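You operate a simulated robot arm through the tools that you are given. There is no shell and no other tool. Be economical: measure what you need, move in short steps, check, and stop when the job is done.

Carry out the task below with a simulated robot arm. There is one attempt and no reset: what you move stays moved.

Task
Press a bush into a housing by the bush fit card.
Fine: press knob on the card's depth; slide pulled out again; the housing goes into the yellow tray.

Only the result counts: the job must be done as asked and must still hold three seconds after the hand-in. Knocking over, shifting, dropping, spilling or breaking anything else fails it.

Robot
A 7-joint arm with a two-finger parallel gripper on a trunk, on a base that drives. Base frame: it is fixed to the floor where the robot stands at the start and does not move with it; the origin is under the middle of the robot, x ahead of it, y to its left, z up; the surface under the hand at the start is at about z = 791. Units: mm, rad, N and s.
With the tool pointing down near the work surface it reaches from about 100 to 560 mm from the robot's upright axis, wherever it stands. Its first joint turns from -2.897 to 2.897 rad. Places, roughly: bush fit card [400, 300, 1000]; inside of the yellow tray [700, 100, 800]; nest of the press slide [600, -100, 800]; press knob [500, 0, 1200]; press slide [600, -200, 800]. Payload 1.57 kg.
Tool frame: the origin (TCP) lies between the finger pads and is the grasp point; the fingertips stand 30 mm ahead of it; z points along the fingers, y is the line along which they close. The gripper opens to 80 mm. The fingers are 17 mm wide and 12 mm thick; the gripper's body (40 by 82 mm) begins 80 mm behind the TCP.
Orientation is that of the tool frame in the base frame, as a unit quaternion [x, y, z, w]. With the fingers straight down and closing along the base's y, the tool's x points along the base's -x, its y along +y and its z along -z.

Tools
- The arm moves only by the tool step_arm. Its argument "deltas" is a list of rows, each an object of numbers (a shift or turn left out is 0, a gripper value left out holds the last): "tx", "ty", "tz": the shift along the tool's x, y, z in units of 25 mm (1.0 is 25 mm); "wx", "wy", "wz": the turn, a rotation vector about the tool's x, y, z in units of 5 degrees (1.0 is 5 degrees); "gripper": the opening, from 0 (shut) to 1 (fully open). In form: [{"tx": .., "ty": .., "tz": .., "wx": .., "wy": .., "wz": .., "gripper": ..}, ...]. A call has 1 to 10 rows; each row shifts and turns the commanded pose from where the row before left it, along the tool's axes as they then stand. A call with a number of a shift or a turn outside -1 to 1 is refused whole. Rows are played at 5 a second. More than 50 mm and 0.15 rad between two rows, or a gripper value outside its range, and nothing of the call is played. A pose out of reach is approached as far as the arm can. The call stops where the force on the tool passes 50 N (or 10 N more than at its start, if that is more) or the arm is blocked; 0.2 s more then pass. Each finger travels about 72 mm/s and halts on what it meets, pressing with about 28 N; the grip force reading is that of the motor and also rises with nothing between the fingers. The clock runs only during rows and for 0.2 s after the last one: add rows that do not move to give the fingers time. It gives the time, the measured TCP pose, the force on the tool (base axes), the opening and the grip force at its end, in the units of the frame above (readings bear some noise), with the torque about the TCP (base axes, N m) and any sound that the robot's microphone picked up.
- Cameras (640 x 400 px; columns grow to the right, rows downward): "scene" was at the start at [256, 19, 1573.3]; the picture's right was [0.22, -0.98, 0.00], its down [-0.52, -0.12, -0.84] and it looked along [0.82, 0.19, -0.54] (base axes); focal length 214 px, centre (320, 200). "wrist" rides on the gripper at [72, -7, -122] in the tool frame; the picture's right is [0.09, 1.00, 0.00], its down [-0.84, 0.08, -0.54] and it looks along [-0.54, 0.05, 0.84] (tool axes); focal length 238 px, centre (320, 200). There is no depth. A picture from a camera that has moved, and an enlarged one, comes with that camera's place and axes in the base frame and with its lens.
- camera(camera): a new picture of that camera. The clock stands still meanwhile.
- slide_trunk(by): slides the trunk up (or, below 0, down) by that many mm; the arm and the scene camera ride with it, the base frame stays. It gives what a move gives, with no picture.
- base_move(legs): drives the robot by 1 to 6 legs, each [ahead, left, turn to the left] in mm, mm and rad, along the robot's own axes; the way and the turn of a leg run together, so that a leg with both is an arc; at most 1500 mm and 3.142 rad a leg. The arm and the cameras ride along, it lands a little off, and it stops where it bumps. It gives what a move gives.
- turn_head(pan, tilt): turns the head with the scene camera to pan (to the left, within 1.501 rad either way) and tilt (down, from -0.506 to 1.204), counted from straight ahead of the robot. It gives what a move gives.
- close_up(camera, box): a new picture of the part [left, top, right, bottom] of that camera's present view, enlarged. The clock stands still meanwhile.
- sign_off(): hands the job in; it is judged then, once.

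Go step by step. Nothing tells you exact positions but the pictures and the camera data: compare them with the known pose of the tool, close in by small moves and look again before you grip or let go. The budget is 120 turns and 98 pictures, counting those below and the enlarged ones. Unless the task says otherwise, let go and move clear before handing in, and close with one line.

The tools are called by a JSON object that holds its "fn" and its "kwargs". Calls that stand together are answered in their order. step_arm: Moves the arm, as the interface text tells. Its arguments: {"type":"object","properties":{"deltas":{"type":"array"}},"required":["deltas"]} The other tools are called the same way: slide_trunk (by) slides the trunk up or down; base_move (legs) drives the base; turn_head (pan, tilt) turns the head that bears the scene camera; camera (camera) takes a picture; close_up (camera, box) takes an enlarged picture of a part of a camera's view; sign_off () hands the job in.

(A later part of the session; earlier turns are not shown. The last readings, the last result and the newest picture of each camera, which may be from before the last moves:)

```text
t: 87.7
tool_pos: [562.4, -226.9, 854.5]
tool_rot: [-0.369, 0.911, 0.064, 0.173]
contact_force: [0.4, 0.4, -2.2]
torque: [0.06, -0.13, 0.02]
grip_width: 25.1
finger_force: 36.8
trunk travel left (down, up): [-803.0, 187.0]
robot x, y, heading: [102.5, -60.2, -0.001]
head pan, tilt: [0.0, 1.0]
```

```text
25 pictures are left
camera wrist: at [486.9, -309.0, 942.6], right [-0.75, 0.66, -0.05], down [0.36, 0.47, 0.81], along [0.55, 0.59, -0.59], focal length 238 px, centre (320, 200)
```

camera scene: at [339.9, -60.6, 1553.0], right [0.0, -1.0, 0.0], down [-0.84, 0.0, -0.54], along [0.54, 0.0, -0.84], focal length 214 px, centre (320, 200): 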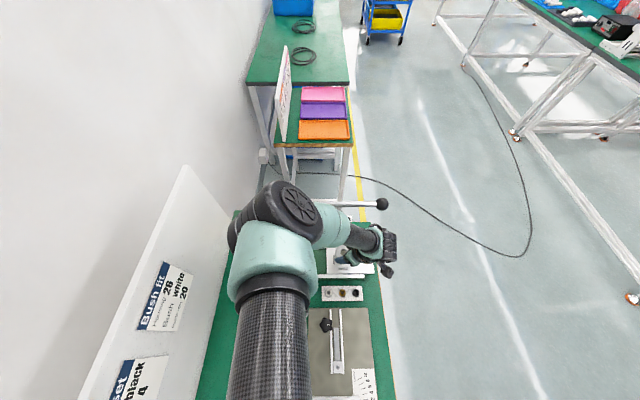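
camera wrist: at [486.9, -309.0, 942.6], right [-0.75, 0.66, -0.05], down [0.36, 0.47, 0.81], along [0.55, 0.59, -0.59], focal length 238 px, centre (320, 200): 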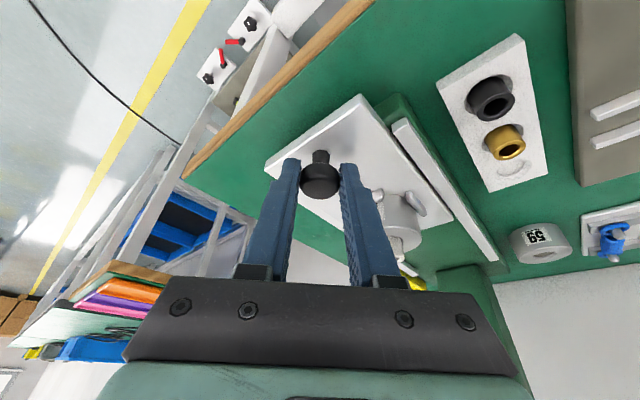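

The knob is gripped. I push the slide in along +y.

{"fn": "step_arm", "kwargs": {"deltas": [{"tx": -0.13, "ty": 0.144, "tz": 0.048}, {"tx": -0.26, "ty": 0.288, "tz": 0.097}, {"tx": -0.26, "ty": 0.288, "tz": 0.097}, {"tx": -0.26, "ty": 0.288, "tz": 0.097}, {"tx": -0.26, "ty": 0.288, "tz": 0.097}, {"tx": -0.26, "ty": 0.288, "tz": 0.097}, {"tx": -0.26, "ty": 0.288, "tz": 0.097}, {"tx": -0.26, "ty": 0.288, "tz": 0.097}, {"tx": -0.26, "ty": 0.288, "tz": 0.097}, {}]}}

{"fn": "camera", "kwargs": {"camera": "wrist"}}

```text
t: 89.8
tool_pos: [562.6, -142.0, 853.5]
tool_rot: [-0.37, 0.911, 0.063, 0.172]
contact_force: [2.9, 0.2, 0.2]
torque: [-0.47, 0.21, 0.06]
grip_width: 24.9
finger_force: 37.0
trunk travel left (down, up): [-803.0, 187.0]
robot x, y, heading: [99.8, -59.2, 0.0]
head pan, tilt: [0.0, 1.0]
```

```text
24 pictures are left
camera wrist: at [486.5, -224.0, 942.6], right [-0.75, 0.66, -0.05], down [0.36, 0.47, 0.81], along [0.55, 0.59, -0.59], focal length 238 px, centre (320, 200)
```

wrist: 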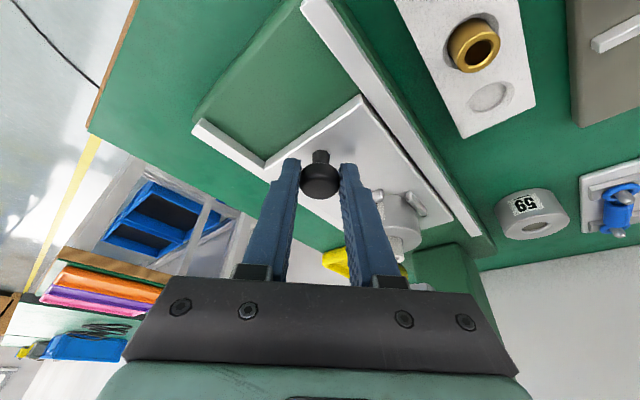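

{"fn": "step_arm", "kwargs": {"deltas": [{"tx": -0.26, "ty": 0.288, "tz": 0.097}, {"tx": -0.26, "ty": 0.288, "tz": 0.097}, {"tx": -0.26, "ty": 0.288, "tz": 0.097}, {"tx": -0.26, "ty": 0.288, "tz": 0.097}, {"tx": -0.13, "ty": 0.144, "tz": 0.048}, {"tx": -0.13, "ty": 0.144, "tz": 0.048}, {"tx": -0.13, "ty": 0.144, "tz": 0.048}, {"tx": -0.13, "ty": 0.144, "tz": 0.048}, {"tx": -0.13, "ty": 0.144, "tz": 0.048}, {"tx": -0.13, "ty": 0.144, "tz": 0.048}]}}

{"fn": "camera", "kwargs": {"camera": "wrist"}}

```text
t: 92.0
tool_pos: [562.5, -89.4, 854.9]
tool_rot: [-0.366, 0.914, 0.051, 0.168]
contact_force: [0.5, -40.4, 8.8]
torque: [-0.28, -0.4, -0.35]
grip_width: 25.3
finger_force: 36.4
trunk travel left (down, up): [-803.0, 187.0]
robot x, y, heading: [99.2, -61.8, -0.001]
head pan, tilt: [0.0, 1.0]
```

```text
23 pictures are left
camera wrist: at [485.8, -167.0, 944.5], right [-0.75, 0.66, -0.06], down [0.37, 0.49, 0.79], along [0.56, 0.57, -0.6], focal length 238 px, centre (320, 200)
```

wrist: 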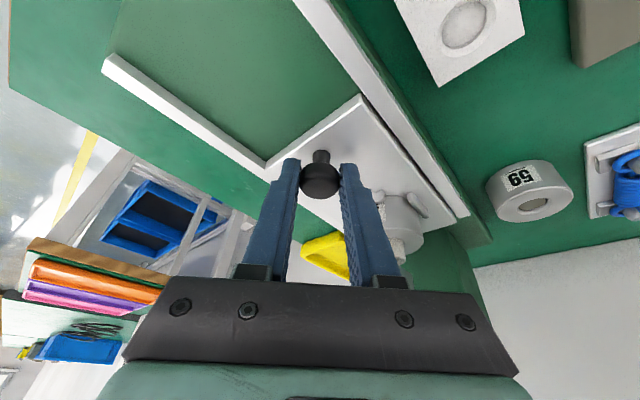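

The slide is at its end stop. I relax, release the knob, back out and move clear.

{"fn": "step_arm", "kwargs": {"deltas": [{"tx": 0.12, "ty": -0.13, "tz": -0.04}, {"gripper": 0.65}, {}, {"tz": -1}, {"tz": -1}, {"tz": -1}, {"tx": 0.65, "ty": -0.72, "tz": -0.24}, {"tx": 0.65, "ty": -0.72, "tz": -0.24}, {"tx": 0.65, "ty": -0.72, "tz": -0.24}, {"tx": 0.65, "ty": -0.72, "tz": -0.24}]}}

{"fn": "base_move", "kwargs": {"legs": [[0, -140, 0]]}}

{"fn": "camera", "kwargs": {"camera": "scene"}}

```text
t: 94.2
tool_pos: [542.8, -197.3, 922.5]
tool_rot: [-0.37, 0.911, 0.064, 0.172]
contact_force: [0.0, -0.3, 0.8]
torque: [0.03, 0.0, 0.04]
grip_width: 52.1
finger_force: 0.0
trunk travel left (down, up): [-803.0, 187.0]
robot x, y, heading: [99.1, -60.1, -0.002]
head pan, tilt: [0.0, 1.0]
```

```text
t: 95.6
tool_pos: [542.2, -336.5, 923.6]
tool_rot: [-0.369, 0.911, 0.063, 0.173]
contact_force: [0.3, -0.5, -0.4]
torque: [0.0, 0.01, -0.03]
grip_width: 51.8
finger_force: 0.1
trunk travel left (down, up): [-803.0, 187.0]
robot x, y, heading: [102.3, -197.8, -0.002]
head pan, tilt: [0.0, 1.0]
```

```text
22 pictures are left
camera scene: at [338.9, -199.7, 1553.1], right [0.0, -1.0, 0.0], down [-0.84, 0.0, -0.54], along [0.54, 0.0, -0.84], focal length 214 px, centre (320, 200)
```

scene: 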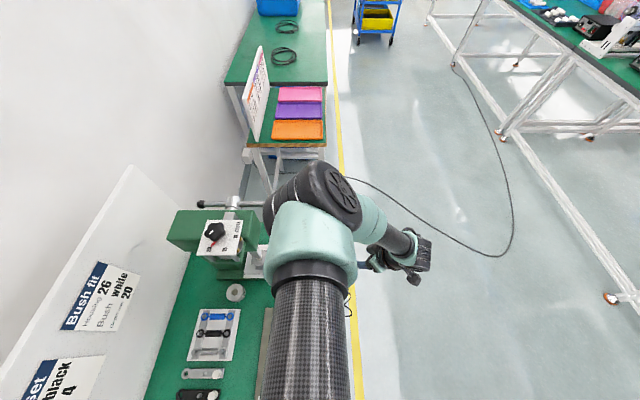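

Hand is over the free aisle. I raise the trunk and reorient: closing along x, leaning toward −y for the lever ball.

{"fn": "slide_trunk", "kwargs": {"by": 120}}

{"fn": "step_arm", "kwargs": {"deltas": [{"wy": 1}, {"wy": 1}, {"wy": 1}, {"wy": 1}, {"wz": -1}, {"wz": -1}, {"wz": -1}, {"wz": -1}, {"wz": -1}, {"wz": -1}]}}

{"fn": "step_arm", "kwargs": {"deltas": [{"wz": -1}, {"wz": -1}, {"wz": -1}, {"wy": -1}, {"wy": -1}, {"wy": -1}, {"wy": -1}, {"wy": -1}, {"wy": -1}, {"wy": -1}]}}

```text
t: 97.1
tool_pos: [543.5, -335.4, 1043.1]
tool_rot: [-0.369, 0.911, 0.062, 0.173]
contact_force: [0.8, -0.3, 0.6]
torque: [-0.01, 0.02, 0.03]
grip_width: 51.7
finger_force: 0.1
trunk travel left (down, up): [-923.0, 67.0]
robot x, y, heading: [103.0, -196.8, -0.001]
head pan, tilt: [0.0, 1.0]
```

```text
t: 99.3
tool_pos: [542.0, -336.0, 1045.3]
tool_rot: [-0.603, 0.798, -0.005, 0.01]
contact_force: [-0.1, 0.2, -0.8]
torque: [0.02, -0.01, -0.02]
grip_width: 52.1
finger_force: 0.0
trunk travel left (down, up): [-923.0, 67.0]
robot x, y, heading: [99.4, -197.8, -0.002]
head pan, tilt: [0.0, 1.0]
```

```text
t: 101.5
tool_pos: [542.6, -335.1, 1044.7]
tool_rot: [-0.669, 0.678, 0.205, 0.225]
contact_force: [-0.7, -0.1, -0.2]
torque: [0.04, -0.01, 0.02]
grip_width: 52.4
finger_force: 0.1
trunk travel left (down, up): [-923.0, 67.0]
robot x, y, heading: [102.0, -198.7, 0.003]
head pan, tilt: [0.0, 1.0]
```

{"fn": "base_move", "kwargs": {"legs": [[80, 0, 0]]}}

{"fn": "camera", "kwargs": {"camera": "wrist"}}

```text
t: 102.5
tool_pos: [622.8, -335.9, 1043.8]
tool_rot: [-0.67, 0.678, 0.204, 0.223]
contact_force: [-0.3, 0.2, -0.4]
torque: [0.02, -0.04, 0.01]
grip_width: 52.0
finger_force: 0.1
trunk travel left (down, up): [-923.0, 67.0]
robot x, y, heading: [182.9, -199.0, -0.004]
head pan, tilt: [0.0, 1.0]
```

```text
21 pictures are left
camera wrist: at [626.5, -465.2, 1102.9], right [-1.0, -0.06, -0.08], down [-0.09, 0.37, 0.92], along [-0.02, 0.93, -0.38], focal length 238 px, centre (320, 200)
```

wrist: 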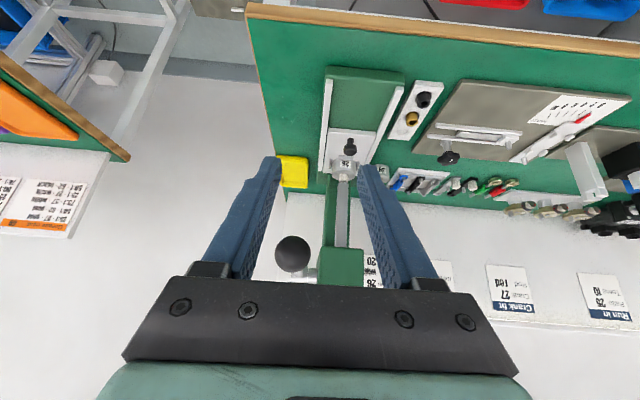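

{"fn": "step_arm", "kwargs": {"deltas": [{"tx": -0.912, "ty": -0.092, "tz": -0.2, "gripper": 0.87}, {"tx": -0.912, "ty": -0.092, "tz": -0.2}, {"tx": -0.912, "ty": -0.092, "tz": -0.2}, {"tx": -0.912, "ty": -0.092, "tz": -0.2}, {"tx": -0.912, "ty": -0.092, "tz": -0.2}, {}]}}

{"fn": "camera", "kwargs": {"camera": "wrist"}}

```text
t: 104.0
tool_pos: [634.1, -259.4, 1130.2]
tool_rot: [-0.67, 0.678, 0.205, 0.224]
contact_force: [-0.5, 0.3, 0.4]
torque: [-0.02, 0.01, 0.04]
grip_width: 69.8
finger_force: 0.0
trunk travel left (down, up): [-923.0, 67.0]
robot x, y, heading: [182.3, -200.2, -0.001]
head pan, tilt: [0.0, 1.0]
```

```text
20 pictures are left
camera wrist: at [637.3, -387.4, 1188.6], right [-1.0, -0.06, -0.07], down [-0.09, 0.37, 0.92], along [-0.02, 0.93, -0.38], focal length 238 px, centre (320, 200)
```

wrist: 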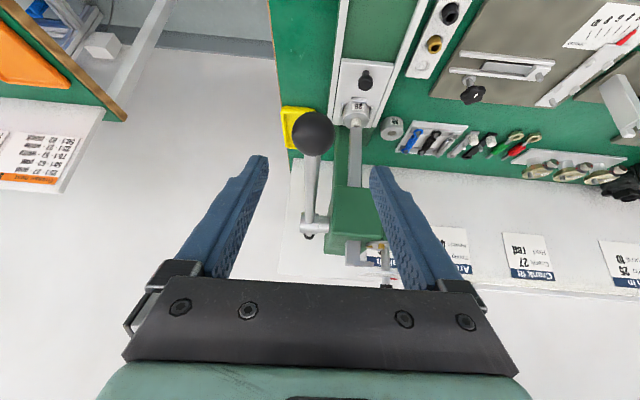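

{"fn": "step_arm", "kwargs": {"deltas": [{"tx": 0.46, "ty": -0.33}, {"tz": 0.7}, {"tz": 0.7}, {}]}}

{"fn": "camera", "kwargs": {"camera": "wrist"}}

```text
t: 105.0
tool_pos: [642.5, -248.3, 1094.3]
tool_rot: [-0.67, 0.678, 0.205, 0.224]
contact_force: [-0.5, -0.6, 0.2]
torque: [-0.02, 0.0, -0.01]
grip_width: 69.4
finger_force: 0.2
trunk travel left (down, up): [-923.0, 67.0]
robot x, y, heading: [177.6, -199.0, -0.001]
head pan, tilt: [0.0, 1.0]
```

```text
19 pictures are left
camera wrist: at [647.2, -377.4, 1152.9], right [-1.0, -0.06, -0.07], down [-0.09, 0.37, 0.92], along [-0.02, 0.93, -0.38], focal length 238 px, centre (320, 200)
```

wrist: 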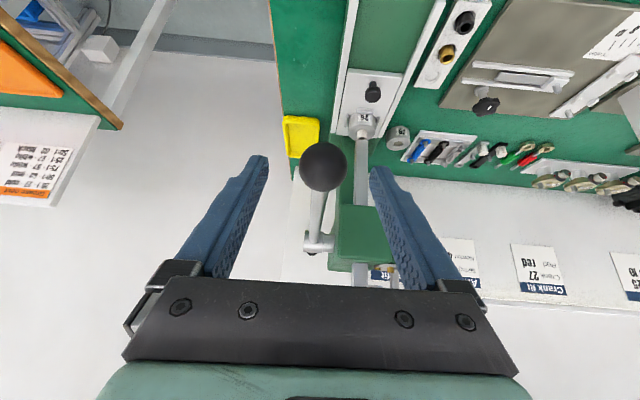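

{"fn": "step_arm", "kwargs": {"deltas": [{"tx": -0.12, "ty": 0.07, "tz": 0.6}, {"tz": 0.55}, {"gripper": 0.3}, {}, {}, {}]}}

{"fn": "camera", "kwargs": {"camera": "wrist"}}

```text
t: 106.3
tool_pos: [642.1, -228.8, 1073.4]
tool_rot: [-0.67, 0.678, 0.204, 0.222]
contact_force: [-2.7, 0.1, -1.8]
torque: [-0.06, -0.01, -0.01]
grip_width: 35.4
finger_force: 42.1
trunk travel left (down, up): [-923.0, 67.0]
robot x, y, heading: [182.9, -198.1, -0.0]
head pan, tilt: [0.0, 1.0]
```

```text
18 pictures are left
camera wrist: at [645.6, -357.4, 1132.0], right [-1.0, -0.06, -0.07], down [-0.09, 0.37, 0.92], along [-0.02, 0.93, -0.38], focal length 238 px, centre (320, 200)
```

wrist: 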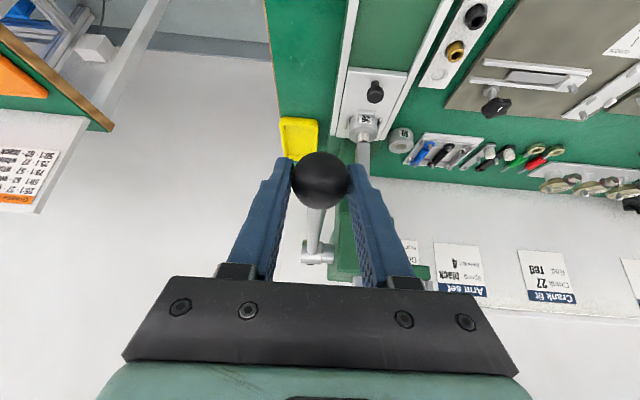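

The lever ball is held (pivot ≈ (641, 33, 1067), radius ≈256). I swing it down along the arc in 5° steps.

{"fn": "step_arm", "kwargs": {"deltas": [{"tx": 0.484, "ty": 0.02, "tz": 0.75}, {"tx": 0.417, "ty": 0.02, "tz": 0.788}, {"tx": 0.348, "ty": 0.02, "tz": 0.822}, {}]}}

```text
t: 107.3
tool_pos: [642.1, -219.7, 1008.9]
tool_rot: [-0.669, 0.678, 0.204, 0.225]
contact_force: [-3.8, -4.1, 5.7]
torque: [1.13, -0.07, 0.04]
grip_width: 35.5
finger_force: 43.0
trunk travel left (down, up): [-923.0, 67.0]
robot x, y, heading: [184.4, -195.5, 0.001]
head pan, tilt: [0.0, 1.0]
```

{"fn": "step_arm", "kwargs": {"deltas": [{"tx": 0.275, "ty": 0.02, "tz": 0.85}, {"tx": 0.2, "ty": 0.02, "tz": 0.868}, {"tx": 0.123, "ty": 0.01, "tz": 0.884}, {"tx": 0.044, "ty": 0.01, "tz": 0.891}, {}]}}

```text
t: 108.5
tool_pos: [643.0, -181.0, 925.6]
tool_rot: [-0.669, 0.679, 0.203, 0.223]
contact_force: [4.3, -5.8, -1.2]
torque: [-0.05, -0.18, -0.14]
grip_width: 35.3
finger_force: 38.1
trunk travel left (down, up): [-923.0, 67.0]
robot x, y, heading: [179.7, -197.9, -0.002]
head pan, tilt: [0.0, 1.0]
```

{"fn": "step_arm", "kwargs": {"deltas": [{"tx": -0.034, "ty": 0.01, "tz": 0.892}, {"tx": -0.11, "ty": 0.01, "tz": 0.887}, {"tx": -0.188, "tz": 0.874}, {}]}}

{"fn": "camera", "kwargs": {"camera": "wrist"}}

```text
t: 109.5
tool_pos: [635.5, -140.6, 910.3]
tool_rot: [-0.67, 0.676, 0.209, 0.226]
contact_force: [9.1, 3.1, 3.3]
torque: [-0.22, 0.19, 0.32]
grip_width: 31.8
finger_force: 4.4
out of reach, approached as far as the arm can: row 1, 2, 3
trunk travel left (down, up): [-923.0, 67.0]
robot x, y, heading: [182.5, -198.3, -0.0]
head pan, tilt: [0.0, 1.0]
```

```text
17 pictures are left
camera wrist: at [639.3, -270.5, 967.4], right [-1.0, -0.06, -0.07], down [-0.09, 0.37, 0.93], along [-0.03, 0.93, -0.37], focal length 238 px, centre (320, 200)
```

wrist: 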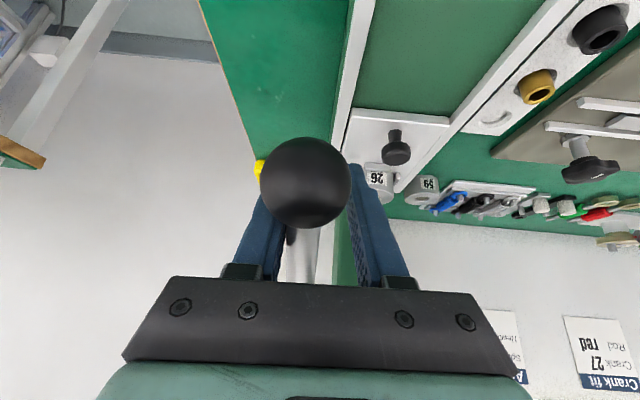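

The arm ran out of reach and the ball slid in the grip. I open, back the hand so the ball is between the fingers again, then lower the trunk.

{"fn": "step_arm", "kwargs": {"deltas": [{"gripper": 1}, {}, {}, {"tz": -0.9}, {"tz": -0.9}, {"tx": 0.5}, {"tx": 0.5}, {}]}}

{"fn": "camera", "kwargs": {"camera": "wrist"}}

```text
t: 111.3
tool_pos: [633.1, -191.4, 931.9]
tool_rot: [-0.67, 0.678, 0.205, 0.223]
contact_force: [0.2, -1.8, 0.5]
torque: [0.08, -0.02, -0.01]
grip_width: 79.8
finger_force: 0.0
trunk travel left (down, up): [-923.0, 67.0]
robot x, y, heading: [179.4, -200.2, -0.004]
head pan, tilt: [0.0, 1.0]
```

```text
16 pictures are left
camera wrist: at [636.9, -319.7, 990.0], right [-1.0, -0.06, -0.07], down [-0.09, 0.37, 0.92], along [-0.02, 0.93, -0.38], focal length 238 px, centre (320, 200)
```

wrist: 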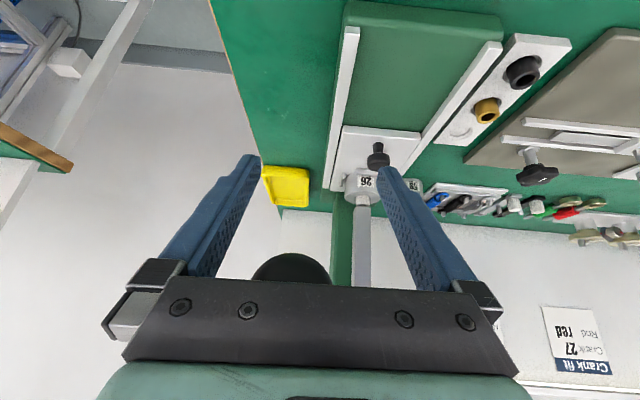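

The lever has a return spring. I slide the hand out from the ball so it can rise, then lower the trunk to gain downward reach.

{"fn": "step_arm", "kwargs": {"deltas": [{"tx": 0.8}, {"tx": 0.8}, {"tx": 0.8}, {"tx": 0.8}, {"tz": -1}, {"tz": -1}, {"tz": -1}, {"tz": -1}, {"tz": -1}, {"tz": -1}]}}

{"fn": "slide_trunk", "kwargs": {"by": -150}}

{"fn": "step_arm", "kwargs": {"deltas": [{"tx": -0.93, "tz": -0.61}, {"tx": -0.93, "tz": -0.61}, {"tx": -0.93, "tz": -0.61}, {"tx": -0.93, "tz": -0.61}, {"tx": -0.93, "tz": -0.61}, {}]}}

{"fn": "camera", "kwargs": {"camera": "wrist"}}

```text
t: 113.5
tool_pos: [629.9, -326.3, 978.4]
tool_rot: [-0.67, 0.678, 0.205, 0.223]
contact_force: [-0.7, -0.5, 0.1]
torque: [0.0, -0.01, 0.02]
grip_width: 80.0
finger_force: 0.1
out of reach, approached as far as the arm can: row 2, 3, 4, 5, 6, 7, 8, 9, 10
trunk travel left (down, up): [-923.0, 67.0]
robot x, y, heading: [179.1, -201.5, 0.002]
head pan, tilt: [0.0, 1.0]
```

```text
t: 115.3
tool_pos: [630.3, -326.6, 829.1]
tool_rot: [-0.67, 0.678, 0.205, 0.224]
contact_force: [0.6, 0.5, 0.6]
torque: [0.01, 0.01, -0.05]
grip_width: 80.0
finger_force: 0.1
trunk travel left (down, up): [-773.0, 217.0]
robot x, y, heading: [181.6, -197.2, 0.002]
head pan, tilt: [0.0, 1.0]
```

```text
t: 116.7
tool_pos: [697.1, -316.7, 902.0]
tool_rot: [-0.67, 0.677, 0.208, 0.223]
contact_force: [-0.1, 0.0, -0.6]
torque: [0.03, -0.01, -0.04]
grip_width: 80.1
finger_force: 0.1
out of reach, approached as far as the arm can: row 1, 2, 3, 4, 5
trunk travel left (down, up): [-773.0, 217.0]
robot x, y, heading: [183.8, -201.6, 0.0]
head pan, tilt: [0.0, 1.0]
```

```text
15 pictures are left
camera wrist: at [701.1, -446.7, 961.4], right [-1.0, -0.06, -0.07], down [-0.09, 0.37, 0.93], along [-0.03, 0.93, -0.37], focal length 238 px, centre (320, 200)
```

wrist: 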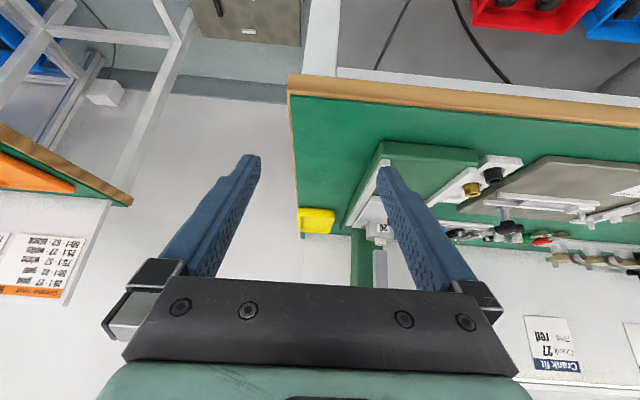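

The arm's configuration is stuck at a limit with that orientation. I return to the comfortable −45°/20° attitude and will instead push the lever down from above with closed fingers.

{"fn": "step_arm", "kwargs": {"deltas": [{"wy": 1}, {"wy": 1}, {"wy": 1}, {"wy": 1}, {"wy": 1}, {"wy": 1}, {"wy": 1}, {"wz": 1}, {"wz": 1}, {"wz": 1}]}}

{"fn": "step_arm", "kwargs": {"deltas": [{"wz": 1}, {"wz": 1}, {"wz": 1}, {"wz": 1}, {"wz": 1}, {"wz": 1}, {"wy": -1}, {"wy": -1}, {"wy": -1}, {"wy": -1}]}}

```text
t: 118.9
tool_pos: [747.0, -338.2, 871.4]
tool_rot: [-0.601, 0.799, -0.004, 0.01]
contact_force: [-0.2, -0.2, -0.4]
torque: [0.02, -0.02, 0.04]
grip_width: 80.1
finger_force: 0.1
out of reach, approached as far as the arm can: row 1, 2, 3, 4, 5, 6, 7
trunk travel left (down, up): [-773.0, 217.0]
robot x, y, heading: [180.3, -203.8, -0.005]
head pan, tilt: [0.0, 1.0]
```

```text
t: 121.1
tool_pos: [763.8, -345.1, 860.0]
tool_rot: [-0.369, 0.911, 0.064, 0.172]
contact_force: [1.0, -1.1, 0.4]
torque: [0.01, -0.01, 0.01]
grip_width: 80.3
finger_force: 0.1
out of reach, approached as far as the arm can: row 7, 8, 9, 10
trunk travel left (down, up): [-773.0, 217.0]
robot x, y, heading: [181.6, -200.3, -0.001]
head pan, tilt: [0.0, 1.0]
```

{"fn": "step_arm", "kwargs": {"deltas": [{"tx": -0.19, "ty": 0.41, "tz": -0.97, "gripper": 0}, {"tx": -0.19, "ty": 0.41, "tz": -0.97}, {"tx": -0.19, "ty": 0.41, "tz": -0.97}, {"tx": -0.19, "ty": 0.41, "tz": -0.97}, {"tx": -0.19, "ty": 0.41, "tz": -0.97}, {"tx": -0.19, "ty": 0.41, "tz": -0.97}, {"tx": -0.19, "ty": 0.41, "tz": -0.97}, {"tx": -0.19, "ty": 0.41, "tz": -0.97}]}}

{"fn": "camera", "kwargs": {"camera": "scene"}}

```text
t: 122.9
tool_pos: [818.8, -367.2, 981.6]
tool_rot: [-0.369, 0.912, 0.063, 0.171]
contact_force: [0.0, 0.0, 0.1]
torque: [0.0, 0.02, 0.06]
grip_width: 0.0
finger_force: 21.3
out of reach, approached as far as the arm can: row 1, 2, 3, 4, 5, 6, 7, 8
trunk travel left (down, up): [-773.0, 217.0]
robot x, y, heading: [179.0, -197.3, -0.004]
head pan, tilt: [0.0, 1.0]
```

```text
14 pictures are left
camera scene: at [419.8, -200.0, 1523.1], right [0.0, -1.0, 0.0], down [-0.84, 0.0, -0.54], along [0.54, 0.0, -0.84], focal length 214 px, centre (320, 200)
```

scene: 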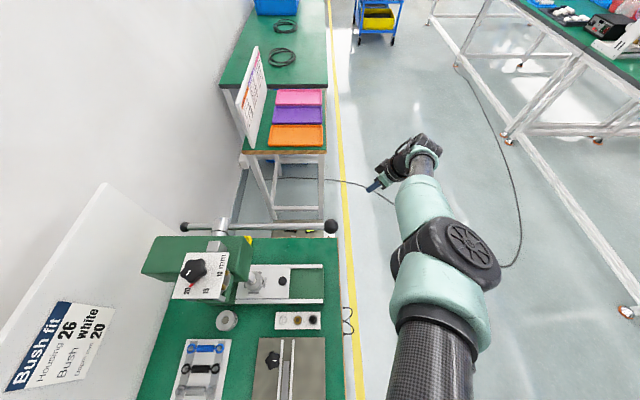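

{"fn": "step_arm", "kwargs": {"deltas": [{}]}}

{"fn": "step_arm", "kwargs": {"deltas": [{"tx": 1}, {"tx": 1}, {"tx": 1}, {"tx": 1}]}}

```text
t: 123.3
tool_pos: [818.9, -365.8, 980.6]
tool_rot: [-0.369, 0.911, 0.065, 0.17]
contact_force: [0.3, 0.5, 0.6]
torque: [0.04, 0.01, 0.0]
grip_width: 0.0
finger_force: 21.7
trunk travel left (down, up): [-773.0, 217.0]
robot x, y, heading: [179.3, -196.6, -0.005]
head pan, tilt: [0.0, 1.0]
```

```text
t: 124.3
tool_pos: [762.6, -438.1, 939.2]
tool_rot: [-0.369, 0.911, 0.066, 0.172]
contact_force: [0.7, -0.1, 0.1]
torque: [-0.01, 0.02, -0.02]
grip_width: 0.1
finger_force: 21.4
out of reach, approached as far as the arm can: row 1, 2, 4
trunk travel left (down, up): [-773.0, 217.0]
robot x, y, heading: [182.2, -197.5, 0.0]
head pan, tilt: [0.0, 1.0]
```

{"fn": "step_arm", "kwargs": {"deltas": [{"tx": 0.66}, {"tx": 0.66}, {"tx": 0.66}, {"tz": -0.9}, {"tz": -0.9}, {"tz": -0.9}, {"tz": -0.9}]}}

{"fn": "step_arm", "kwargs": {"deltas": [{"ty": 0.8}, {"ty": 0.8}, {"ty": 0.8}, {"ty": 0.8}]}}

```text
t: 125.9
tool_pos: [730.8, -514.5, 990.2]
tool_rot: [-0.369, 0.911, 0.064, 0.172]
contact_force: [-0.2, 0.5, -0.2]
torque: [-0.02, -0.01, 0.0]
grip_width: 0.1
finger_force: 21.6
out of reach, approached as far as the arm can: row 4, 5, 6, 7
trunk travel left (down, up): [-773.0, 217.0]
robot x, y, heading: [183.8, -201.0, -0.004]
head pan, tilt: [0.0, 1.0]
```

```text
t: 126.9
tool_pos: [730.2, -507.7, 977.1]
tool_rot: [-0.369, 0.911, 0.064, 0.171]
contact_force: [0.2, 0.1, -0.4]
torque: [-0.01, 0.01, 0.01]
grip_width: 0.0
finger_force: 21.5
out of reach, approached as far as the arm can: row 1, 2, 3, 4
trunk travel left (down, up): [-773.0, 217.0]
robot x, y, heading: [180.5, -195.9, -0.005]
head pan, tilt: [0.0, 1.0]
```

{"fn": "step_arm", "kwargs": {"deltas": [{"wy": 1}, {"wy": 1}, {"wy": 1}, {"wy": 1}, {"wz": 1}, {"wz": 1}, {"wz": 1}, {"wz": 1}, {"wz": 1}, {"wz": 1}]}}

{"fn": "step_arm", "kwargs": {"deltas": [{"wz": 1}, {"wz": 1}, {"wz": 1}, {"tx": 0.8}, {"tx": 0.8}, {"tx": 0.8}, {"tx": 0.8}, {"ty": 0.5}, {"ty": 0.5}]}}

{"fn": "camera", "kwargs": {"camera": "scene"}}

```text
t: 129.1
tool_pos: [726.5, -505.0, 979.6]
tool_rot: [-0.12, 0.993, 0.001, 0.012]
contact_force: [1.9, 0.2, 0.0]
torque: [0.02, -0.02, 0.03]
grip_width: 0.1
finger_force: 21.1
out of reach, approached as far as the arm can: row 4
trunk travel left (down, up): [-773.0, 217.0]
robot x, y, heading: [183.9, -201.8, -0.004]
head pan, tilt: [0.0, 1.0]
```

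```text
t: 131.1
tool_pos: [646.3, -478.6, 976.2]
tool_rot: [0.009, 1.0, 0.003, 0.01]
contact_force: [0.6, 0.0, -0.4]
torque: [0.01, 0.0, 0.02]
grip_width: 0.0
finger_force: 21.1
trunk travel left (down, up): [-773.0, 217.0]
robot x, y, heading: [182.1, -200.0, -0.002]
head pan, tilt: [0.0, 1.0]
```

```text
13 pictures are left
camera scene: at [419.8, -199.6, 1523.2], right [0.0, -1.0, 0.0], down [-0.84, 0.0, -0.54], along [0.54, 0.0, -0.84], focal length 214 px, centre (320, 200)
```

scene: 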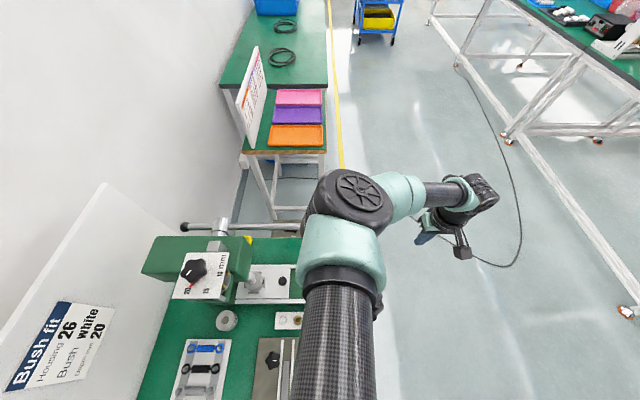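

The arm is back in a good configuration. I rise, lean slightly toward −y, and come over the lever rod near the ball.

{"fn": "step_arm", "kwargs": {"deltas": [{"tz": -1}, {"tz": -1}, {"tz": -1}, {"tz": -1}, {"tz": -1}, {"tz": -1}, {"tz": -0.7}, {"ty": 1}, {"ty": 1}, {"ty": 1}]}}

{"fn": "step_arm", "kwargs": {"deltas": [{"ty": 1}, {"ty": 1}, {"ty": 1}, {"ty": 1}, {"ty": 1}, {"ty": 1}, {"ty": 1}, {"wx": -1}, {"wx": -1}, {"wx": -1}]}}

{"fn": "camera", "kwargs": {"camera": "wrist"}}

```text
t: 133.3
tool_pos: [644.5, -404.0, 1144.4]
tool_rot: [0.009, 1.0, 0.002, 0.01]
contact_force: [-0.3, -0.2, -0.7]
torque: [0.02, 0.04, 0.02]
grip_width: 0.3
finger_force: 21.0
trunk travel left (down, up): [-773.0, 217.0]
robot x, y, heading: [184.0, -200.7, -0.005]
head pan, tilt: [0.0, 1.0]
```

```text
t: 135.5
tool_pos: [648.0, -228.4, 1144.2]
tool_rot: [0.006, 0.991, 0.134, 0.012]
contact_force: [0.2, 0.2, -0.3]
torque: [0.01, 0.01, -0.02]
grip_width: 0.0
finger_force: 21.2
trunk travel left (down, up): [-773.0, 217.0]
robot x, y, heading: [183.9, -201.5, -0.002]
head pan, tilt: [0.0, 1.0]
```

```text
12 pictures are left
camera wrist: at [573.9, -266.5, 1259.9], right [-0.08, 0.96, 0.26], down [0.82, -0.08, 0.56], along [0.56, 0.26, -0.79], focal length 238 px, centre (320, 200)
```

wrist: 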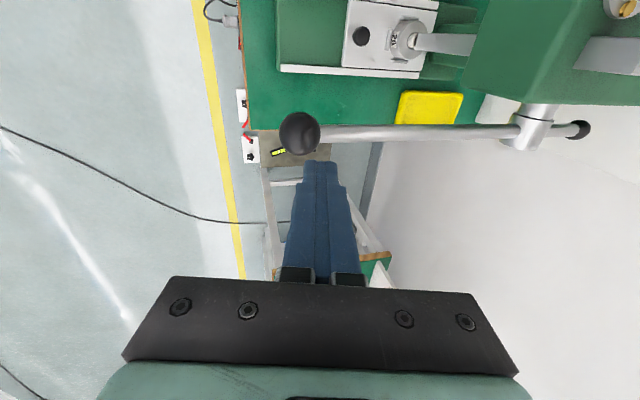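

{"fn": "step_arm", "kwargs": {"deltas": [{"tx": 0.2, "ty": 0.9, "tz": 0.25}, {"tx": 0.2, "ty": 0.95, "tz": 0.25}, {"ty": -0.266, "tz": 0.964}, {"ty": -0.08, "tz": 0.29}, {"ty": -0.05, "tz": 0.19}, {}]}}

```text
t: 136.9
tool_pos: [639.2, -179.5, 1107.8]
tool_rot: [0.008, 0.991, 0.133, 0.013]
contact_force: [-0.6, 0.0, 0.6]
torque: [-0.02, 0.01, 0.02]
grip_width: 0.0
finger_force: 21.3
trunk travel left (down, up): [-773.0, 217.0]
robot x, y, heading: [181.6, -198.0, -0.001]
head pan, tilt: [0.0, 1.0]
```

{"fn": "step_arm", "kwargs": {"deltas": [{"ty": -0.158, "tz": 0.69}, {"ty": -0.1, "tz": 0.7}, {"ty": -0.037, "tz": 0.71}, {"ty": 0.024, "tz": 0.71}, {}]}}

{"fn": "camera", "kwargs": {"camera": "wrist"}}

```text
t: 138.1
tool_pos: [640.6, -167.4, 1040.9]
tool_rot: [0.008, 0.991, 0.133, 0.012]
contact_force: [-0.8, -1.0, 0.8]
torque: [-0.03, 0.0, 0.04]
grip_width: 0.0
finger_force: 21.5
trunk travel left (down, up): [-773.0, 217.0]
robot x, y, heading: [180.7, -198.0, -0.006]
head pan, tilt: [0.0, 1.0]
```

```text
11 pictures are left
camera wrist: at [566.9, -205.7, 1154.8], right [-0.08, 0.96, 0.26], down [0.82, -0.08, 0.56], along [0.56, 0.26, -0.79], focal length 238 px, centre (320, 200)
```

wrist: 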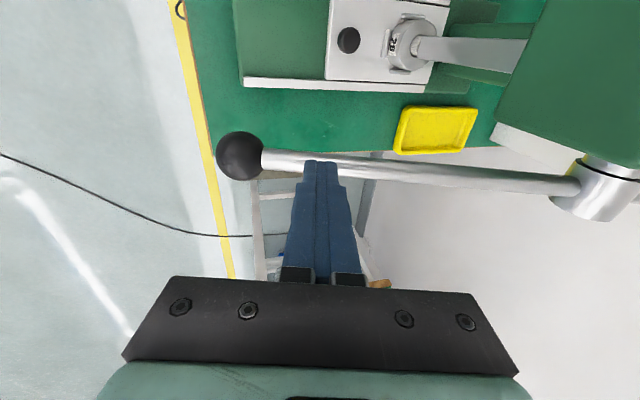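

The lever follows (≈20°). Continue down the arc.

{"fn": "step_arm", "kwargs": {"deltas": [{"ty": 0.088, "tz": 0.705}, {"ty": 0.148, "tz": 0.697}, {"ty": 0.21, "tz": 0.68}, {"ty": 0.266, "tz": 0.66}, {}]}}

{"fn": "step_arm", "kwargs": {"deltas": [{"ty": 0.323, "tz": 0.636}, {"ty": 0.38, "tz": 0.6}, {"ty": 0.43, "tz": 0.566}, {}]}}

```text
t: 139.3
tool_pos: [643.0, -134.8, 974.3]
tool_rot: [0.007, 0.991, 0.133, 0.01]
contact_force: [1.7, -7.0, 0.7]
torque: [-0.17, -0.02, -0.01]
grip_width: 0.1
finger_force: 21.2
trunk travel left (down, up): [-773.0, 217.0]
robot x, y, heading: [179.3, -201.6, -0.004]
head pan, tilt: [0.0, 1.0]
```

```text
t: 140.3
tool_pos: [643.0, -104.0, 944.6]
tool_rot: [0.01, 0.992, 0.127, 0.017]
contact_force: [-19.0, -39.4, 89.9]
torque: [-0.15, 0.34, 0.29]
grip_width: 0.0
finger_force: 21.3
trunk travel left (down, up): [-773.0, 217.0]
robot x, y, heading: [180.3, -199.7, 0.002]
head pan, tilt: [0.0, 1.0]
```

{"fn": "step_arm", "kwargs": {"deltas": [{"ty": 0.3, "tz": 0.36}, {}]}}

{"fn": "camera", "kwargs": {"camera": "wrist"}}

```text
t: 140.9
tool_pos: [644.6, -84.5, 930.9]
tool_rot: [0.007, 0.991, 0.132, 0.013]
contact_force: [-0.9, -12.4, 3.8]
torque: [-0.22, 0.09, 0.07]
grip_width: 0.0
finger_force: 21.2
trunk travel left (down, up): [-773.0, 217.0]
robot x, y, heading: [181.9, -200.9, -0.002]
head pan, tilt: [0.0, 1.0]
```

```text
10 pictures are left
camera wrist: at [570.4, -121.3, 1046.7], right [-0.08, 0.96, 0.26], down [0.82, -0.08, 0.56], along [0.56, 0.26, -0.79], focal length 238 px, centre (320, 200)
```

wrist: 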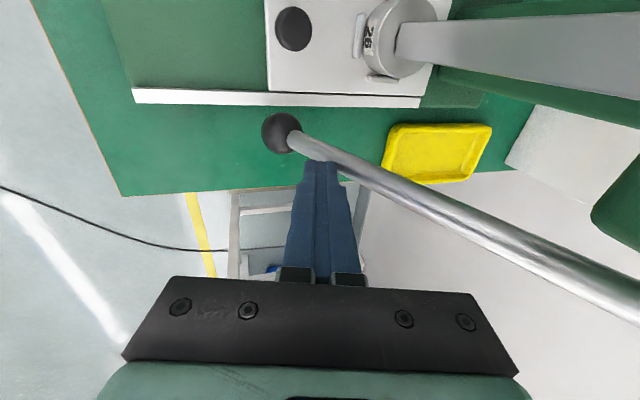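

Resistance peaked and gave way – the bush is going in. Continue until a hard stop.

{"fn": "step_arm", "kwargs": {"deltas": [{"ty": 0.43, "tz": 0.45}, {"ty": 0.25, "tz": 0.24}, {"ty": 0.25, "tz": 0.22}, {}]}}

```text
t: 141.7
tool_pos: [646.0, -68.7, 922.0]
tool_rot: [0.009, 0.992, 0.126, 0.013]
contact_force: [-9.2, -11.3, 23.3]
torque: [0.1, 0.38, 0.22]
grip_width: 0.0
finger_force: 20.9
trunk travel left (down, up): [-773.0, 217.0]
robot x, y, heading: [183.7, -198.0, -0.001]
head pan, tilt: [0.0, 1.0]
stopped in row 4: the force on the tool passed its limit at 53 N (the readings are from after the stop); the commanded pose is now the measured one
```

{"fn": "step_arm", "kwargs": {"deltas": [{"ty": 0.25, "tz": 0.25}, {"ty": 0.2, "tz": 0.2}]}}

{"fn": "step_arm", "kwargs": {"deltas": [{"ty": 0.25, "tz": 0.25}, {"ty": 0.2, "tz": 0.2}]}}

{"fn": "camera", "kwargs": {"camera": "wrist"}}

```text
t: 142.2
tool_pos: [646.9, -69.1, 918.6]
tool_rot: [0.013, 0.993, 0.119, 0.013]
contact_force: [-13.0, -13.8, 26.5]
torque: [0.09, 0.5, 0.32]
grip_width: 0.0
finger_force: 21.4
trunk travel left (down, up): [-773.0, 217.0]
robot x, y, heading: [179.1, -199.2, -0.005]
head pan, tilt: [0.0, 1.0]
stopped in row 2: the force on the tool passed its limit at 57 N (the readings are from after the stop); the commanded pose is now the measured one
```

```text
t: 142.6
tool_pos: [652.9, -69.9, 913.9]
tool_rot: [0.016, 0.993, 0.112, 0.016]
contact_force: [0.0, -11.1, 11.2]
torque: [-0.16, 0.1, 0.06]
grip_width: 0.0
finger_force: 21.0
trunk travel left (down, up): [-773.0, 217.0]
robot x, y, heading: [182.2, -201.6, -0.008]
head pan, tilt: [0.0, 1.0]
stopped in row 2: the force on the tool passed its limit at 57 N (the readings are from after the stop); the commanded pose is now the measured one
```

```text
9 pictures are left
camera wrist: at [576.9, -100.7, 1029.6], right [-0.07, 0.97, 0.22], down [0.82, -0.07, 0.57], along [0.57, 0.22, -0.79], focal length 238 px, centre (320, 200)
```

wrist: 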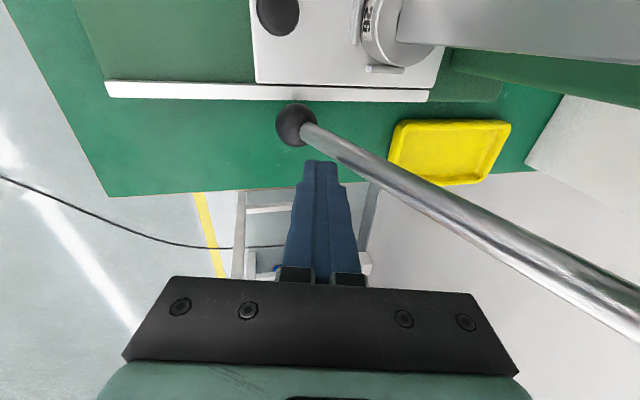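

The finger is slipping sideways off the rod. I lift slightly, recentre in x, and push again to confirm the hard stop.

{"fn": "step_arm", "kwargs": {"deltas": [{"ty": -0.5, "tz": -0.5}, {"tx": 0.55}, {"wx": -0.4}, {"ty": 0.3, "tz": 0.35}, {"ty": 0.2, "tz": 0.2}, {"ty": 0.2, "tz": 0.2}, {"ty": 0.2, "tz": 0.2}]}}

{"fn": "step_arm", "kwargs": {"deltas": [{"ty": 0.2, "tz": 0.1}, {"ty": 0.2, "tz": 0.1}, {"ty": 0.2, "tz": 0.1}, {}]}}

```text
t: 144.0
tool_pos: [638.0, -70.3, 912.2]
tool_rot: [0.014, 0.992, 0.127, 0.016]
contact_force: [-11.8, -11.4, 25.8]
torque: [0.14, 0.26, 0.18]
grip_width: 0.0
finger_force: 21.5
trunk travel left (down, up): [-773.0, 217.0]
robot x, y, heading: [180.5, -199.0, -0.008]
head pan, tilt: [0.0, 1.0]
stopped in row 6: the force on the tool passed its limit at 57 N (the readings are from after the stop); the commanded pose is now the measured one
```

```text
t: 144.7
tool_pos: [639.2, -71.0, 912.3]
tool_rot: [0.018, 0.993, 0.116, 0.018]
contact_force: [-11.8, -12.0, 25.1]
torque: [0.05, 0.27, 0.17]
grip_width: 0.1
finger_force: 22.1
trunk travel left (down, up): [-773.0, 217.0]
robot x, y, heading: [179.4, -201.2, -0.012]
head pan, tilt: [0.0, 1.0]
stopped in row 3: the force on the tool passed its limit at 54 N (the readings are from after the stop); the commanded pose is now the measured one
```

{"fn": "step_arm", "kwargs": {"deltas": [{"ty": 0.8, "tz": 0.5}, {}]}}

{"fn": "close_up", "kwargs": {"camera": "wrist", "box": [300, 0, 460, 100]}}

```text
t: 145.0
tool_pos: [639.8, -73.4, 909.3]
tool_rot: [0.02, 0.994, 0.11, 0.018]
contact_force: [-9.8, -8.9, 20.5]
torque: [0.07, 0.23, 0.14]
grip_width: 0.0
finger_force: 21.3
trunk travel left (down, up): [-773.0, 217.0]
robot x, y, heading: [182.6, -202.5, -0.004]
head pan, tilt: [0.0, 1.0]
stopped in row 1: the force on the tool passed its limit at 60 N (the readings are from after the stop); the commanded pose is now the measured one
```

```text
4.00 times, centred on (380, 50) of wrist
camera zoom: at [563.8, -102.5, 1025.4], right [-0.06, 0.97, 0.22], down [0.82, -0.08, 0.57], along [0.57, 0.21, -0.79], focal length 953 px, centre (80, 800)
```

zoom: 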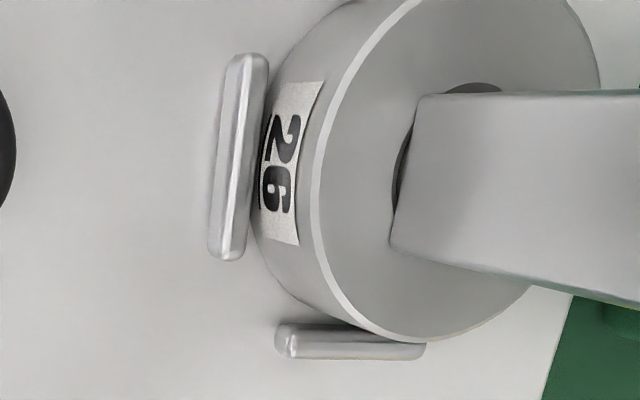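

The stop is hard and the bush is inside the bore. I let the lever rise by retracing the arc.

{"fn": "step_arm", "kwargs": {"deltas": [{"ty": -0.5, "tz": -0.5}, {"ty": -0.5, "tz": -0.55}, {"ty": -0.45, "tz": -0.6}, {"ty": -0.4, "tz": -0.65}, {"ty": -0.3, "tz": -0.7}, {"ty": -0.2, "tz": -0.7}, {"ty": -0.15, "tz": -0.7}, {"ty": -0.1, "tz": -0.7}, {"tz": -0.7}, {"tz": -0.7}]}}

{"fn": "step_arm", "kwargs": {"deltas": [{"tz": -0.9}, {"tz": -0.9}, {"tz": -0.9}, {"tz": -0.9}, {"ty": -1}, {"ty": -1}, {"ty": -1}, {"ty": -1}]}}

{"fn": "camera", "kwargs": {"camera": "wrist"}}

```text
t: 147.2
tool_pos: [630.9, -169.1, 1053.2]
tool_rot: [0.02, 0.993, 0.111, 0.019]
contact_force: [-0.6, -1.1, 0.8]
torque: [0.0, -0.01, -0.03]
grip_width: 0.3
finger_force: 21.6
trunk travel left (down, up): [-773.0, 217.0]
robot x, y, heading: [181.6, -201.4, -0.01]
head pan, tilt: [0.0, 1.0]
```

```text
t: 149.0
tool_pos: [624.6, -286.1, 1118.8]
tool_rot: [0.021, 0.993, 0.112, 0.018]
contact_force: [0.3, -0.1, 0.3]
torque: [-0.01, -0.02, -0.01]
grip_width: 0.1
finger_force: 21.1
trunk travel left (down, up): [-773.0, 217.0]
robot x, y, heading: [184.0, -199.1, -0.008]
head pan, tilt: [0.0, 1.0]
```

```text
7 pictures are left
camera wrist: at [548.5, -316.1, 1234.2], right [-0.06, 0.97, 0.22], down [0.82, -0.08, 0.57], along [0.57, 0.21, -0.79], focal length 238 px, centre (320, 200)
```

wrist: 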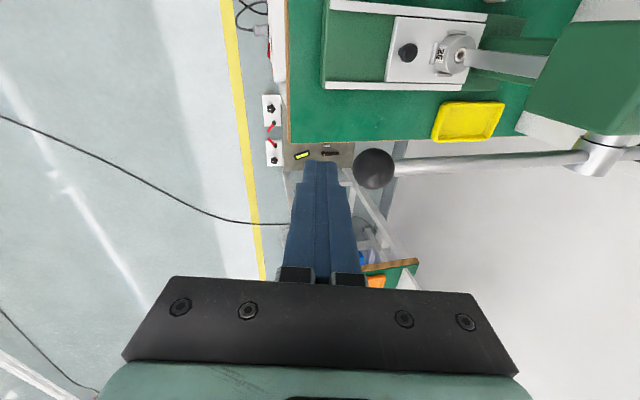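

The lever is back up. Now I return to the earlier stance and attitude to pull the slide out.

{"fn": "slide_trunk", "kwargs": {"by": 30}}

{"fn": "base_move", "kwargs": {"legs": [[-80, 0, 0], [0, 140, 0]]}}

{"fn": "step_arm", "kwargs": {"deltas": [{"wx": 1}, {"wx": 1}, {"wx": 0.55}, {"wz": -1}, {"wz": -1}, {"wz": -1}, {"wz": -1}, {"wz": -1}, {"wz": -1}, {"wz": -1}]}}

{"fn": "step_arm", "kwargs": {"deltas": [{"wz": -1}, {"wz": -1}, {"wy": -1}, {"wy": -1}, {"wy": -1}, {"wy": -1}, {}]}}

```text
t: 149.7
tool_pos: [624.4, -285.2, 1149.3]
tool_rot: [0.021, 0.993, 0.112, 0.018]
contact_force: [0.1, 0.3, -0.3]
torque: [0.03, -0.02, -0.02]
grip_width: 0.1
finger_force: 21.3
trunk travel left (down, up): [-803.0, 187.0]
robot x, y, heading: [183.3, -203.6, -0.006]
head pan, tilt: [0.0, 1.0]
```

```text
t: 151.7
tool_pos: [545.2, -147.2, 1149.1]
tool_rot: [0.021, 0.993, 0.112, 0.018]
contact_force: [-0.2, 0.6, 0.1]
torque: [0.01, 0.0, 0.01]
grip_width: 0.0
finger_force: 22.0
trunk travel left (down, up): [-803.0, 187.0]
robot x, y, heading: [100.9, -64.8, -0.008]
head pan, tilt: [0.0, 1.0]
```

```text
t: 153.9
tool_pos: [544.4, -147.5, 1147.9]
tool_rot: [-0.28, 0.96, -0.005, 0.016]
contact_force: [0.4, 1.0, 0.0]
torque: [0.02, 0.02, -0.06]
grip_width: 0.1
finger_force: 21.1
trunk travel left (down, up): [-803.0, 187.0]
robot x, y, heading: [98.4, -59.4, -0.011]
head pan, tilt: [0.0, 1.0]
```

```text
t: 155.5
tool_pos: [545.0, -146.2, 1148.5]
tool_rot: [-0.358, 0.915, 0.057, 0.176]
contact_force: [0.6, 0.4, -0.8]
torque: [-0.01, -0.01, 0.0]
grip_width: 0.1
finger_force: 21.2
trunk travel left (down, up): [-803.0, 187.0]
robot x, y, heading: [97.8, -62.7, -0.003]
head pan, tilt: [0.0, 1.0]
```

{"fn": "step_arm", "kwargs": {"deltas": [{"tx": 0.269, "ty": 0.155, "tz": 0.96, "gripper": 0.65}, {"tx": 0.269, "ty": 0.155, "tz": 0.96}, {"tx": 0.269, "ty": 0.155, "tz": 0.96}, {"tx": 0.269, "ty": 0.155, "tz": 0.96}, {"tx": 0.269, "ty": 0.155, "tz": 0.96}, {"tx": 0.269, "ty": 0.155, "tz": 0.96}, {"tx": 0.269, "ty": 0.155, "tz": 0.96}, {"tx": 0.269, "ty": 0.155, "tz": 0.96}, {"tx": 0.269, "ty": 0.155, "tz": 0.96}, {}]}}

{"fn": "camera", "kwargs": {"camera": "wrist"}}

```text
t: 157.7
tool_pos: [542.1, -109.0, 924.6]
tool_rot: [-0.357, 0.916, 0.057, 0.177]
contact_force: [0.1, 0.1, -0.4]
torque: [0.01, 0.0, -0.01]
grip_width: 52.1
finger_force: 0.0
trunk travel left (down, up): [-803.0, 187.0]
robot x, y, heading: [101.9, -60.3, -0.011]
head pan, tilt: [0.0, 1.0]
```

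```text
6 pictures are left
camera wrist: at [462.8, -187.8, 1012.6], right [-0.73, 0.68, -0.06], down [0.37, 0.46, 0.81], along [0.57, 0.57, -0.59], focal length 238 px, centre (320, 200)
```

wrist: 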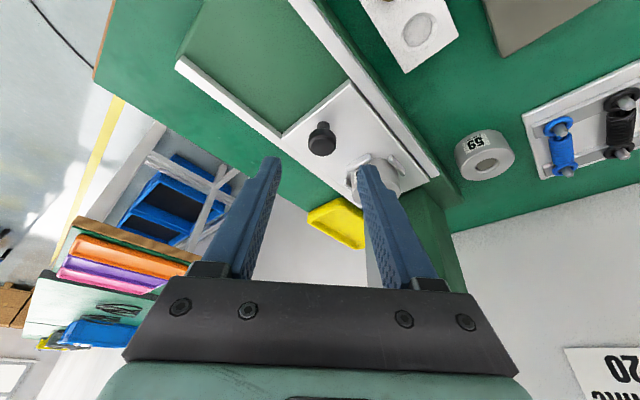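

{"fn": "step_arm", "kwargs": {"deltas": [{"tz": 0.77}, {"tz": 0.77}, {"tz": 0.77}, {"tz": 0.77}, {"gripper": 0.2}, {}, {}]}}

{"fn": "step_arm", "kwargs": {"deltas": [{"tx": 0.127, "ty": -0.147, "tz": -0.046}, {"tx": 0.254, "ty": -0.295, "tz": -0.092}, {"tx": 0.254, "ty": -0.295, "tz": -0.092}, {"tx": 0.254, "ty": -0.295, "tz": -0.092}, {"tx": 0.254, "ty": -0.295, "tz": -0.092}, {"tx": 0.254, "ty": -0.295, "tz": -0.092}, {"tx": 0.254, "ty": -0.295, "tz": -0.092}, {"tx": 0.254, "ty": -0.295, "tz": -0.092}]}}

{"fn": "step_arm", "kwargs": {"deltas": [{"tx": 0.254, "ty": -0.295, "tz": -0.092}, {"tx": 0.254, "ty": -0.295, "tz": -0.092}, {"tx": 0.254, "ty": -0.295, "tz": -0.092}, {"tx": 0.254, "ty": -0.295, "tz": -0.092}, {"tx": 0.254, "ty": -0.295, "tz": -0.092}, {"tx": 0.254, "ty": -0.295, "tz": -0.092}, {}]}}

```text
t: 159.3
tool_pos: [562.5, -90.1, 852.1]
tool_rot: [-0.356, 0.916, 0.057, 0.176]
contact_force: [-5.4, 3.8, -5.9]
torque: [0.47, -0.34, 0.11]
grip_width: 25.3
finger_force: 37.3
trunk travel left (down, up): [-803.0, 187.0]
robot x, y, heading: [97.3, -65.5, -0.011]
head pan, tilt: [0.0, 1.0]
```

```text
t: 161.1
tool_pos: [561.3, -167.9, 853.1]
tool_rot: [-0.357, 0.915, 0.058, 0.175]
contact_force: [-8.4, -0.4, -21.9]
torque: [-0.01, 0.17, 0.14]
grip_width: 24.9
finger_force: 37.0
trunk travel left (down, up): [-803.0, 187.0]
robot x, y, heading: [99.3, -64.9, -0.01]
head pan, tilt: [0.0, 1.0]
```

```text
t: 162.7
tool_pos: [561.4, -227.6, 852.0]
tool_rot: [-0.356, 0.916, 0.057, 0.176]
contact_force: [-9.9, -0.7, -15.6]
torque: [-0.2, 0.3, 0.04]
grip_width: 25.3
finger_force: 36.0
trunk travel left (down, up): [-803.0, 187.0]
robot x, y, heading: [102.4, -63.3, -0.012]
head pan, tilt: [0.0, 1.0]
```

{"fn": "step_arm", "kwargs": {"deltas": [{"tx": 0.1, "ty": -0.12, "tz": -0.037}, {"tx": 0.1, "ty": -0.12, "tz": -0.037}, {}]}}

```text
t: 163.5
tool_pos: [562.1, -231.3, 853.8]
tool_rot: [-0.359, 0.914, 0.062, 0.177]
contact_force: [-10.9, 18.4, -12.5]
torque: [0.23, 0.35, 0.15]
grip_width: 25.3
finger_force: 36.7
trunk travel left (down, up): [-803.0, 187.0]
robot x, y, heading: [101.3, -59.9, -0.013]
head pan, tilt: [0.0, 1.0]
```

The slide is at its outer stop. Release, move back and over to the housing.

{"fn": "step_arm", "kwargs": {"deltas": [{"gripper": 0.65}, {}, {"tz": -1}, {"tz": -1}, {"tz": -1}, {"tx": -0.777, "ty": 0.857, "tz": 0.267, "gripper": 0.83}, {"tx": -0.777, "ty": 0.857, "tz": 0.267}, {"tx": -0.777, "ty": 0.857, "tz": 0.267}, {}]}}

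{"fn": "close_up", "kwargs": {"camera": "wrist", "box": [220, 60, 420, 220]}}

```text
t: 165.5
tool_pos: [544.3, -161.6, 923.0]
tool_rot: [-0.357, 0.916, 0.057, 0.177]
contact_force: [0.2, -0.4, 0.1]
torque: [0.01, -0.01, 0.03]
grip_width: 66.2
finger_force: 0.0
trunk travel left (down, up): [-803.0, 187.0]
robot x, y, heading: [101.2, -63.7, -0.011]
head pan, tilt: [0.0, 1.0]
```

```text
2.50 times, centred on (320, 140) of wrist
camera zoom: at [466.0, -239.8, 1011.7], right [-0.73, 0.68, -0.06], down [0.37, 0.46, 0.81], along [0.57, 0.57, -0.59], focal length 596 px, centre (320, 350)
```

zoom: 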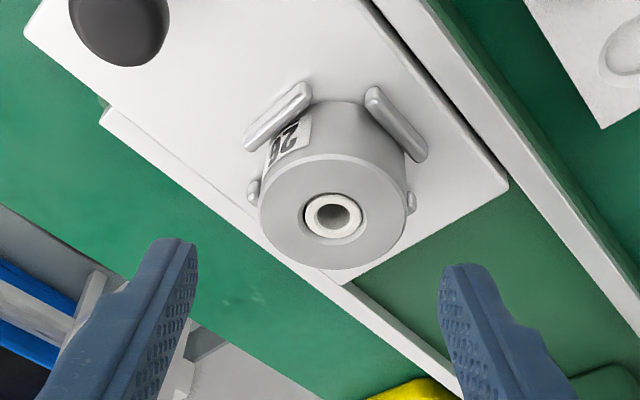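

{"fn": "step_arm", "kwargs": {"deltas": [{"ty": 0.155, "tx": 0.05, "tz": 0.68}, {"tz": 0.7}, {"tz": 0.7}, {"tz": 0.62}, {}]}}

{"fn": "step_arm", "kwargs": {"deltas": [{"gripper": 0.5}, {}, {}]}}

```text
t: 166.7
tool_pos: [561.0, -144.8, 860.2]
tool_rot: [-0.357, 0.916, 0.056, 0.176]
contact_force: [0.0, 0.7, -0.7]
torque: [0.01, -0.02, -0.01]
grip_width: 66.5
finger_force: 0.0
trunk travel left (down, up): [-803.0, 187.0]
robot x, y, heading: [98.6, -62.0, -0.012]
head pan, tilt: [0.0, 1.0]
```

```text
t: 167.5
tool_pos: [560.6, -144.3, 861.3]
tool_rot: [-0.357, 0.915, 0.057, 0.178]
contact_force: [-1.1, 2.8, 0.5]
torque: [0.16, 0.04, 0.02]
grip_width: 51.0
finger_force: 28.1
trunk travel left (down, up): [-803.0, 187.0]
robot x, y, heading: [99.4, -59.5, -0.007]
head pan, tilt: [0.0, 1.0]
```

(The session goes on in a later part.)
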